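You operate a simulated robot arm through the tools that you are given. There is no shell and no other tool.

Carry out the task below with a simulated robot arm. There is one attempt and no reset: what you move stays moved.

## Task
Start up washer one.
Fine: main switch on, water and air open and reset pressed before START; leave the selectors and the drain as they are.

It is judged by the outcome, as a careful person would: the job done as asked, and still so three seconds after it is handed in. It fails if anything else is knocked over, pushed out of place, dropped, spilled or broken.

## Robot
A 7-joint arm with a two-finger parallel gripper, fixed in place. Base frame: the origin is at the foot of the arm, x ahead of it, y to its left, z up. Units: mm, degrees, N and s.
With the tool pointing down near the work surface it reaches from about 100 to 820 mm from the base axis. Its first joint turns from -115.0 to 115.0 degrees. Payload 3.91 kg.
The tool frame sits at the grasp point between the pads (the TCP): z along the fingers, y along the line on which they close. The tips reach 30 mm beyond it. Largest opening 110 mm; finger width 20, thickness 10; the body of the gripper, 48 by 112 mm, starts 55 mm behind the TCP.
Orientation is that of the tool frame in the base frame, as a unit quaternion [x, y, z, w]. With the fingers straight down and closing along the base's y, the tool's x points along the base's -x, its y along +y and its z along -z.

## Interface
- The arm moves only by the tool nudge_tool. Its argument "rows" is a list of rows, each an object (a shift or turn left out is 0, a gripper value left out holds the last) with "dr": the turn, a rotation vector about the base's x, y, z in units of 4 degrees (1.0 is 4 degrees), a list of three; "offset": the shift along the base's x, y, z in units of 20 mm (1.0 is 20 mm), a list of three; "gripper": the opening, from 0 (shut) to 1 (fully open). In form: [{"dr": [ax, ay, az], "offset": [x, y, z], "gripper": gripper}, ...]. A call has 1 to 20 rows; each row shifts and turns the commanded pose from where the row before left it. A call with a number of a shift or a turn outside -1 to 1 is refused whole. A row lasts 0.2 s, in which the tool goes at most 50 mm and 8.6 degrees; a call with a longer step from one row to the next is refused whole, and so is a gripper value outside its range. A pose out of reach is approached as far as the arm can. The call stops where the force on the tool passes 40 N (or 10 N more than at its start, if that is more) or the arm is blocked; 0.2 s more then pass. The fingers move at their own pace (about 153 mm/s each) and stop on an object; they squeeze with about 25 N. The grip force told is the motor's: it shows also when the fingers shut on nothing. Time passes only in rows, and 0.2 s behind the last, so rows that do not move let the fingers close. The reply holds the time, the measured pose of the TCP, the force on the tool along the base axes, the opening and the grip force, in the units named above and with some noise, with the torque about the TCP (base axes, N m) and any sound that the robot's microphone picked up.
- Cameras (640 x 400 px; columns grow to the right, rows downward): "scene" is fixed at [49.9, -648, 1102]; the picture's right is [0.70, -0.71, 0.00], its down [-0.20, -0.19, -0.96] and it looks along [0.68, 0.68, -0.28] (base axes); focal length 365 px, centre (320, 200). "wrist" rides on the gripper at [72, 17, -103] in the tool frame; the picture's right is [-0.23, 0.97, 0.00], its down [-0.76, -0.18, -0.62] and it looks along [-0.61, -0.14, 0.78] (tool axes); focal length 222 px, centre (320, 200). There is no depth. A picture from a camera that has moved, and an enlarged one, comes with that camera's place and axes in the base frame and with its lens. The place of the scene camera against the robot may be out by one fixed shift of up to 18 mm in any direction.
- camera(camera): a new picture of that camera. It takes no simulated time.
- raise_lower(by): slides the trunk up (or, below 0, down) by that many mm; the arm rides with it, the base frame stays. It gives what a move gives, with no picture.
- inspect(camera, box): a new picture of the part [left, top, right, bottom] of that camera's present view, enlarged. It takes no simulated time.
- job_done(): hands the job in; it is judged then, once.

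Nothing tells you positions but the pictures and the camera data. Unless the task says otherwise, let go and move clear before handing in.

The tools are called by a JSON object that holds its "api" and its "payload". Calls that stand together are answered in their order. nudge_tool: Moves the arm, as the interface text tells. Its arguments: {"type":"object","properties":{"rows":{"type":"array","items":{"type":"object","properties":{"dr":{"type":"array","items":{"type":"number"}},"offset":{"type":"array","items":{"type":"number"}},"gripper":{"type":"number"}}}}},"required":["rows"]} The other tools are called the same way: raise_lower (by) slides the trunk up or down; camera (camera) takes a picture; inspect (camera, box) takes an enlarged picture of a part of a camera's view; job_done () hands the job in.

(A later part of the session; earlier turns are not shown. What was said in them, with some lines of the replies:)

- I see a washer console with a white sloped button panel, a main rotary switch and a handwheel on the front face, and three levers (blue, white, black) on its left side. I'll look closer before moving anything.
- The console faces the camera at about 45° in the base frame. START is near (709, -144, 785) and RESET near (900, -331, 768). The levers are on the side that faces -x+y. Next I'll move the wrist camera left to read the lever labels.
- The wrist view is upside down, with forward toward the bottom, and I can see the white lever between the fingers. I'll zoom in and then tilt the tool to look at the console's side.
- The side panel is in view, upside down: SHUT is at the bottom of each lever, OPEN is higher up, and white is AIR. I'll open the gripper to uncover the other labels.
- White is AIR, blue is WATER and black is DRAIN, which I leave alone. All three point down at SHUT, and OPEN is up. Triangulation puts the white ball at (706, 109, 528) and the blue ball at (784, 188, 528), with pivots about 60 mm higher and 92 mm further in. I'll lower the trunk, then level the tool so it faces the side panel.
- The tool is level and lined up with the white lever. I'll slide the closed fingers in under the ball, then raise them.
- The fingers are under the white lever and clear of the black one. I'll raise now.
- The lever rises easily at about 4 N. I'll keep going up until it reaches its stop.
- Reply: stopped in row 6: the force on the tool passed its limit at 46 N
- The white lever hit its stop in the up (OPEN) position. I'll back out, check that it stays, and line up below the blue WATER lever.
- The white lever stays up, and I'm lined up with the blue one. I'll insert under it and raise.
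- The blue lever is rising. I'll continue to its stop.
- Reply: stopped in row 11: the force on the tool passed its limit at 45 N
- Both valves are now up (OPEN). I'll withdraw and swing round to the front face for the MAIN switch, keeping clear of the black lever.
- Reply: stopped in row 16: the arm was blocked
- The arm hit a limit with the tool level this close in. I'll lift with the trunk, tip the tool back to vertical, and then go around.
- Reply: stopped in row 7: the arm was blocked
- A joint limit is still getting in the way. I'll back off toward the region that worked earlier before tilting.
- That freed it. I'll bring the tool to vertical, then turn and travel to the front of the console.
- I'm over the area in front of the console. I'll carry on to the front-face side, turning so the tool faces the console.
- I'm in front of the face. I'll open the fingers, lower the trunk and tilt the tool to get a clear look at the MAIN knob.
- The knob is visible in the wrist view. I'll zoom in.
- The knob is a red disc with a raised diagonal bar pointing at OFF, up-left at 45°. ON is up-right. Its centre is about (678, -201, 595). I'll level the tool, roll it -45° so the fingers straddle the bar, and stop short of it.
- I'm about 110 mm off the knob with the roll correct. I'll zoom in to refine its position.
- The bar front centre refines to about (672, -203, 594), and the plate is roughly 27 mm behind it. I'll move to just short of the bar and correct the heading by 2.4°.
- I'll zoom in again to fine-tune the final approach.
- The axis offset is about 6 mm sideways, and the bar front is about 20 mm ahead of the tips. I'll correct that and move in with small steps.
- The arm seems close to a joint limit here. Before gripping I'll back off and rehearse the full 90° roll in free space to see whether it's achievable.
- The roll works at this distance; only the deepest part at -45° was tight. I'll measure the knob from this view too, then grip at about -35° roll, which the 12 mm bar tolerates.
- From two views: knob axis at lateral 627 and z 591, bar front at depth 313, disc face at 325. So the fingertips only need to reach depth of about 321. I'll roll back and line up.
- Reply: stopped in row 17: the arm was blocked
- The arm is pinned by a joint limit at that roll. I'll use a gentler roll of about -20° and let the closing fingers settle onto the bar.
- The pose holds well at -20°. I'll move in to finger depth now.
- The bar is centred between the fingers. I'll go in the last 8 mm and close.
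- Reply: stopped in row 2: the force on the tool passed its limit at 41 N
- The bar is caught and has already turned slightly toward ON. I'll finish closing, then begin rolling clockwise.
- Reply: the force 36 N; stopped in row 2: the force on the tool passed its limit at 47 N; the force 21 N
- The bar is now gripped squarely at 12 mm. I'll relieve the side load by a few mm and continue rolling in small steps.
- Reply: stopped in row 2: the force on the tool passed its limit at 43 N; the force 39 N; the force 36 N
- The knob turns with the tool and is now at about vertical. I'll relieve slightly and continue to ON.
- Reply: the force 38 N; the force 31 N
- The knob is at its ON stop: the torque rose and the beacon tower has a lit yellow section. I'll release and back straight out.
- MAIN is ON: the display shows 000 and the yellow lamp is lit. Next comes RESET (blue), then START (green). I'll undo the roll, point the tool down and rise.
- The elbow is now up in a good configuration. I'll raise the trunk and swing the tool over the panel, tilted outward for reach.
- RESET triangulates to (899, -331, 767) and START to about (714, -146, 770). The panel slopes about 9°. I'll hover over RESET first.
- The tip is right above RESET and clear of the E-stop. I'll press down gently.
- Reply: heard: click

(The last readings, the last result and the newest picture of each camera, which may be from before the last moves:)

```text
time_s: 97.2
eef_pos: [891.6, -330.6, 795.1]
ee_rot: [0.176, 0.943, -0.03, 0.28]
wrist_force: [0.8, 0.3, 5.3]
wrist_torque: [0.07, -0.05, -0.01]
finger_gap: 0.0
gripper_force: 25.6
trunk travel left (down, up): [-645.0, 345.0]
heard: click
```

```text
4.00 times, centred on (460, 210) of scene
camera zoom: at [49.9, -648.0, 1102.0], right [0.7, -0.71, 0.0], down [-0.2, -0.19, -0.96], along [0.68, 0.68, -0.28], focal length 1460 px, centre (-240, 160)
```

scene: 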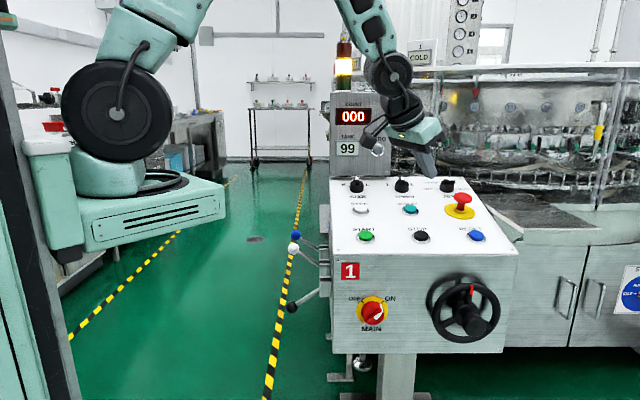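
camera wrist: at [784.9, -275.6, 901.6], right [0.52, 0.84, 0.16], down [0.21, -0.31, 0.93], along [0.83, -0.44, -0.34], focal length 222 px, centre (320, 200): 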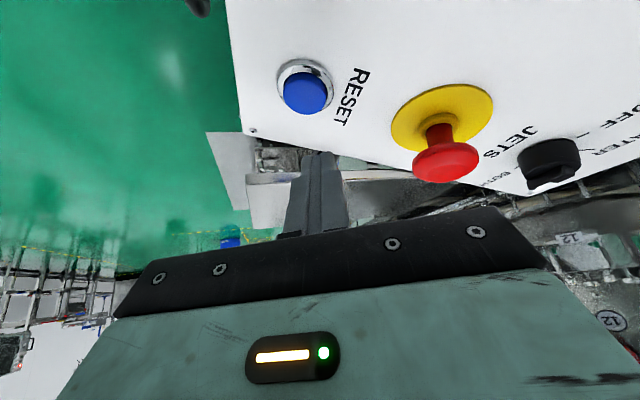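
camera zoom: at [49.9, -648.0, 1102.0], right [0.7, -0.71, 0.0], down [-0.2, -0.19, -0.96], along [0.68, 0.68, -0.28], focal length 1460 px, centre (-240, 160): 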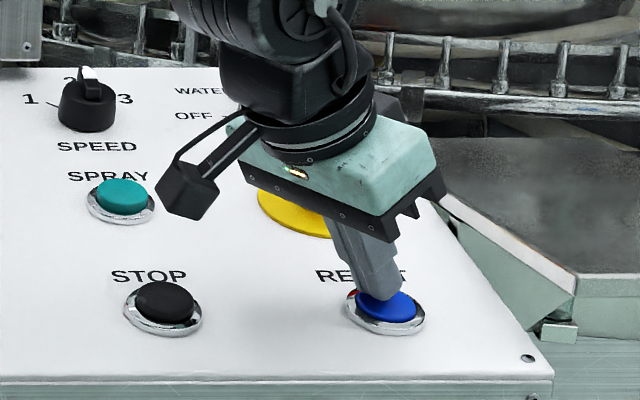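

I heard a click, so RESET is pressed. I'll lift off and check for indicator changes.

{"api": "nudge_tool", "payload": {"rows": [{"offset": [0, 0, 0.5]}, {"offset": [0, 0, 1]}, {"offset": [0, 0, 1]}, {"offset": [0, 0, 1]}, {"offset": [0, 0, 1]}, {}]}}

{"api": "camera", "payload": {"camera": "scene"}}

{"api": "inspect", "payload": {"camera": "scene", "box": [320, 20, 480, 120]}}

{"api": "inspect", "payload": {"camera": "wrist", "box": [220, 0, 540, 200]}}

```text
time_s: 98.6
eef_pos: [889.2, -329.7, 883.7]
ee_rot: [0.175, 0.944, -0.03, 0.278]
wrist_force: [0.4, -0.3, 0.0]
wrist_torque: [0.03, 0.02, 0.01]
finger_gap: 0.1
gripper_force: 25.1
trunk travel left (down, up): [-645.0, 345.0]
```

```text
taken
```

scene: 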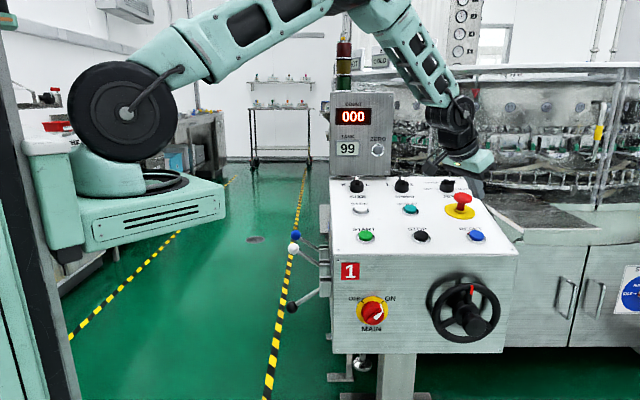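

```text
4.00 times, centred on (400, 70) of scene
camera zoom: at [49.9, -648.0, 1102.0], right [0.7, -0.71, 0.0], down [-0.2, -0.19, -0.96], along [0.68, 0.68, -0.28], focal length 1460 px, centre (0, 720)
```

zoom: 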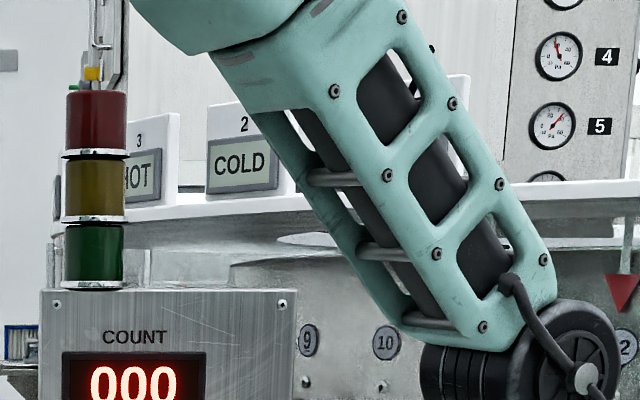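

```text
2.00 times, centred on (380, 100) of wrist
camera zoom: at [784.4, -274.9, 933.8], right [0.52, 0.84, 0.16], down [0.21, -0.31, 0.93], along [0.83, -0.45, -0.34], focal length 444 px, centre (200, 400)
```

zoom: 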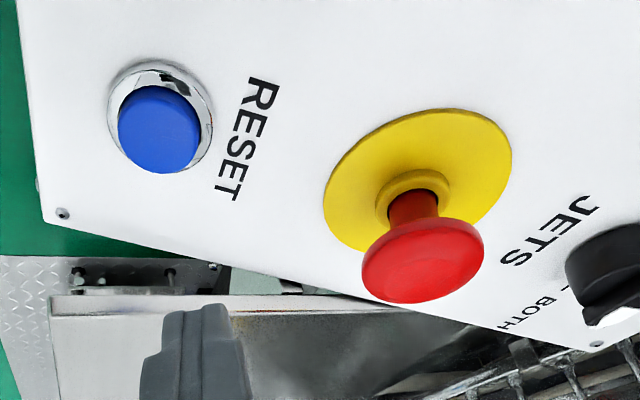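

The yellow fault lamp is now off, so the reset took effect. I'll move over to START.

{"api": "nudge_tool", "payload": {"rows": [{"offset": [-0.93, 0.94, 0]}, {"offset": [-0.93, 0.94, 0]}, {"offset": [-0.93, 0.94, 0]}, {"offset": [-0.93, 0.94, 0]}, {"offset": [-0.93, 0.94, 0]}, {"offset": [-0.93, 0.94, 0]}, {"offset": [-0.93, 0.94, 0]}, {"offset": [-0.93, 0.94, 0]}, {"offset": [-0.93, 0.94, 0]}, {"offset": [-0.93, 0.94, 0]}, {"offset": [0, 0, -0.8]}, {"offset": [0, 0, -0.8]}, {}, {}]}}

{"api": "camera", "payload": {"camera": "wrist"}}

{"api": "inspect", "payload": {"camera": "scene", "box": [320, 130, 520, 255]}}

```text
time_s: 101.6
eef_pos: [704.6, -141.3, 851.7]
ee_rot: [0.176, 0.944, -0.031, 0.278]
wrist_force: [1.1, -0.2, 0.0]
wrist_torque: [-0.01, 0.0, -0.02]
finger_gap: 0.4
gripper_force: 25.3
trunk travel left (down, up): [-645.0, 345.0]
```

```text
taken
camera wrist: at [599.2, -87.7, 901.5], right [0.52, 0.84, 0.16], down [0.21, -0.31, 0.93], along [0.83, -0.44, -0.34], focal length 222 px, centre (320, 200)
```

wrist: 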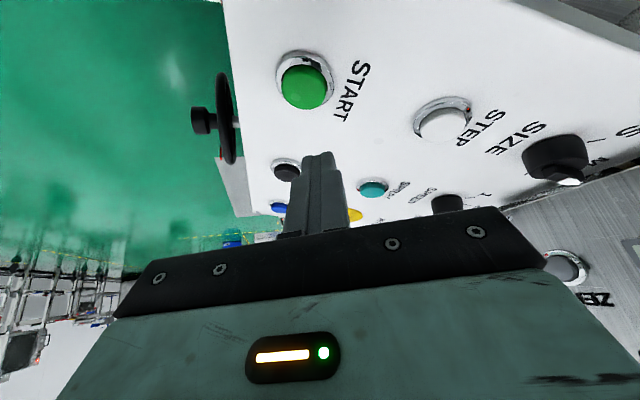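

```text
3.20 times, centred on (420, 192) of scene
camera zoom: at [49.9, -648.0, 1102.0], right [0.7, -0.71, 0.0], down [-0.2, -0.19, -0.96], along [0.68, 0.68, -0.28], focal length 1168 px, centre (0, 224)
```

zoom: 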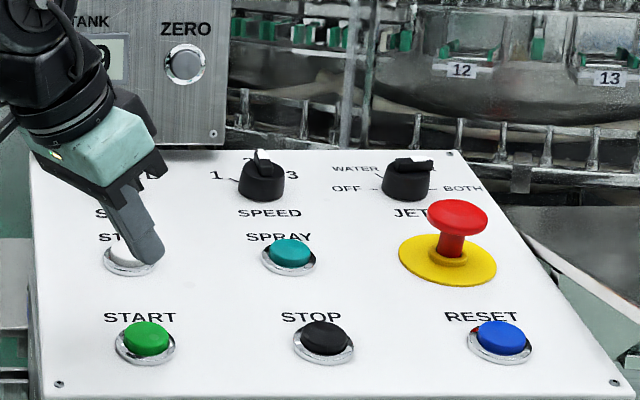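

The tip corner is over the START cap, in the same relative position that worked for RESET. MAIN is on, WATER and AIR are open and reset is done, so I'll press START.

{"api": "nudge_tool", "payload": {"rows": [{"offset": [0, 0, -0.9]}, {"offset": [0, 0, -0.9]}, {"offset": [0, 0, -0.2]}, {"offset": [0, 0, -0.2]}, {"offset": [0, 0, -0.2]}, {"offset": [0, 0, -0.15]}, {"offset": [0, 0, -0.15]}, {"offset": [0, 0, -0.15]}, {"offset": [0, 0, -0.15]}]}}

{"api": "camera", "payload": {"camera": "scene"}}

```text
time_s: 103.6
eef_pos: [704.2, -141.1, 794.9]
ee_rot: [0.175, 0.943, -0.03, 0.28]
wrist_force: [-1.5, 1.9, 16.5]
wrist_torque: [0.13, -0.17, 0.05]
finger_gap: 0.3
gripper_force: 24.8
trunk travel left (down, up): [-645.0, 345.0]
heard: click
```

```text
taken
```

scene: 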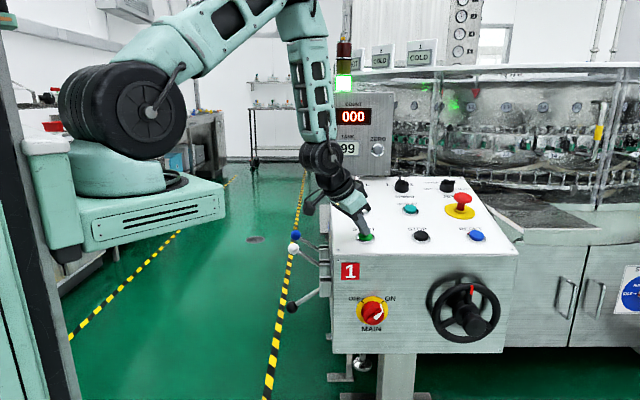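

The green lamp is lit, so the washer is running. I'll lift straight off, move clear, and verify everything.

{"api": "nudge_tool", "payload": {"rows": [{"offset": [0, 0, 0.5]}, {"offset": [0, 0, 1]}, {"offset": [0, 0, 1]}, {"offset": [0, 0, 1]}, {"offset": [0, 0, 1]}, {"offset": [-0.4, 0, 1]}, {"offset": [-0.5, 0, 1]}, {"offset": [-0.5, 0, 0.5]}, {"offset": [-0.5, 0, 0]}, {"offset": [-0.5, 0, 0]}, {}, {}, {}]}}

{"api": "camera", "payload": {"camera": "scene"}}

{"api": "inspect", "payload": {"camera": "scene", "box": [270, 200, 510, 350]}}

{"api": "inspect", "payload": {"camera": "scene", "box": [320, 30, 520, 155]}}

{"api": "inspect", "payload": {"camera": "scene", "box": [320, 160, 520, 285]}}

```text
time_s: 106.4
eef_pos: [657.5, -142.0, 930.0]
ee_rot: [0.176, 0.944, -0.031, 0.278]
wrist_force: [1.2, 0.0, -0.5]
wrist_torque: [-0.03, -0.01, 0.02]
finger_gap: 0.0
gripper_force: 25.2
trunk travel left (down, up): [-645.0, 345.0]
```

```text
taken
```

scene: 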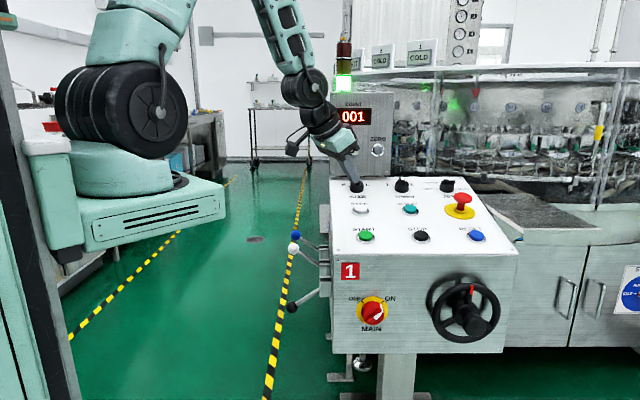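

```text
2.67 times, centred on (390, 275) of scene
camera zoom: at [49.9, -648.0, 1102.0], right [0.7, -0.71, 0.0], down [-0.2, -0.19, -0.96], along [0.68, 0.68, -0.28], focal length 973 px, centre (133, 0)
```

zoom: 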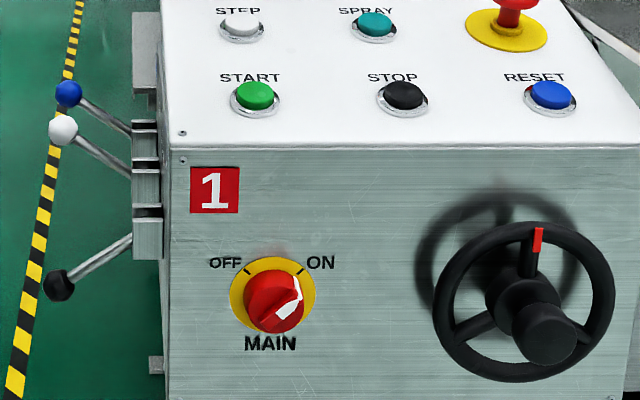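

```text
3.20 times, centred on (420, 92) of scene
camera zoom: at [49.9, -648.0, 1102.0], right [0.7, -0.71, 0.0], down [-0.2, -0.19, -0.96], along [0.68, 0.68, -0.28], focal length 1168 px, centre (0, 544)
```

zoom: 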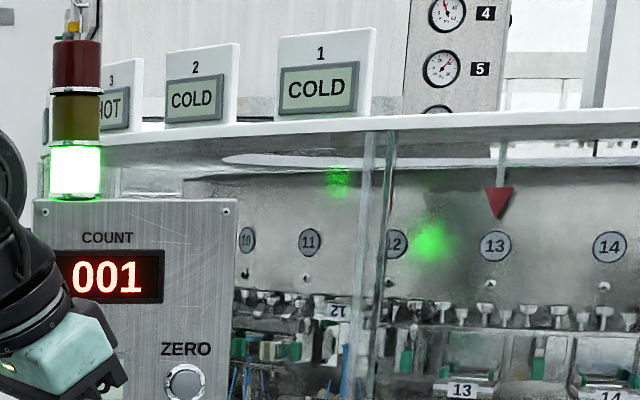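

```text
3.20 times, centred on (420, 222) of scene
camera zoom: at [49.9, -648.0, 1102.0], right [0.7, -0.71, 0.0], down [-0.2, -0.19, -0.96], along [0.68, 0.68, -0.28], focal length 1168 px, centre (0, 128)
```

zoom: 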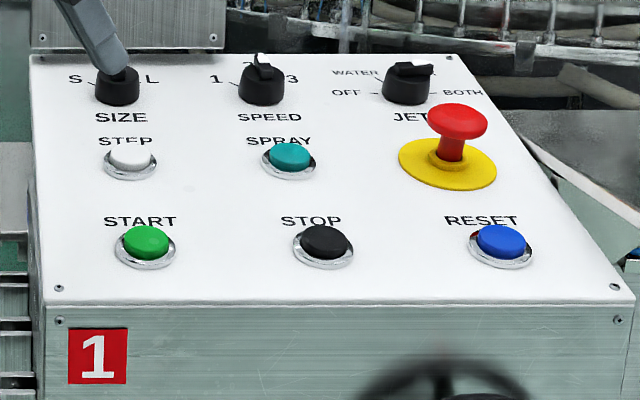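

The washer is running: the green lamp is on, the count has gone to 001 and the carousel has advanced. MAIN is ON, water and air are open, and the drain, selectors and E-stop are unchanged. The arm is clear, so I'm handing in.

{"api": "job_done", "payload": {}}

```text
The job is handed in.
```

Washer one is running: the green lamp is lit, the count has gone from 000 to 001 and the carousel has advanced.

- **Before START:** I opened the air and water levers, turned the main switch to ON and pressed RESET. The yellow lamp that came on with the power went out after the reset.
- **Left as they were:** I didn't touch the drain lever, the three selectors or the emergency stop, and they look the same as at the start.

Nothing was knocked over or moved out of place, and the arm was clear of the console when I handed in. The job was accepted for judging, but I don't have the verdict.
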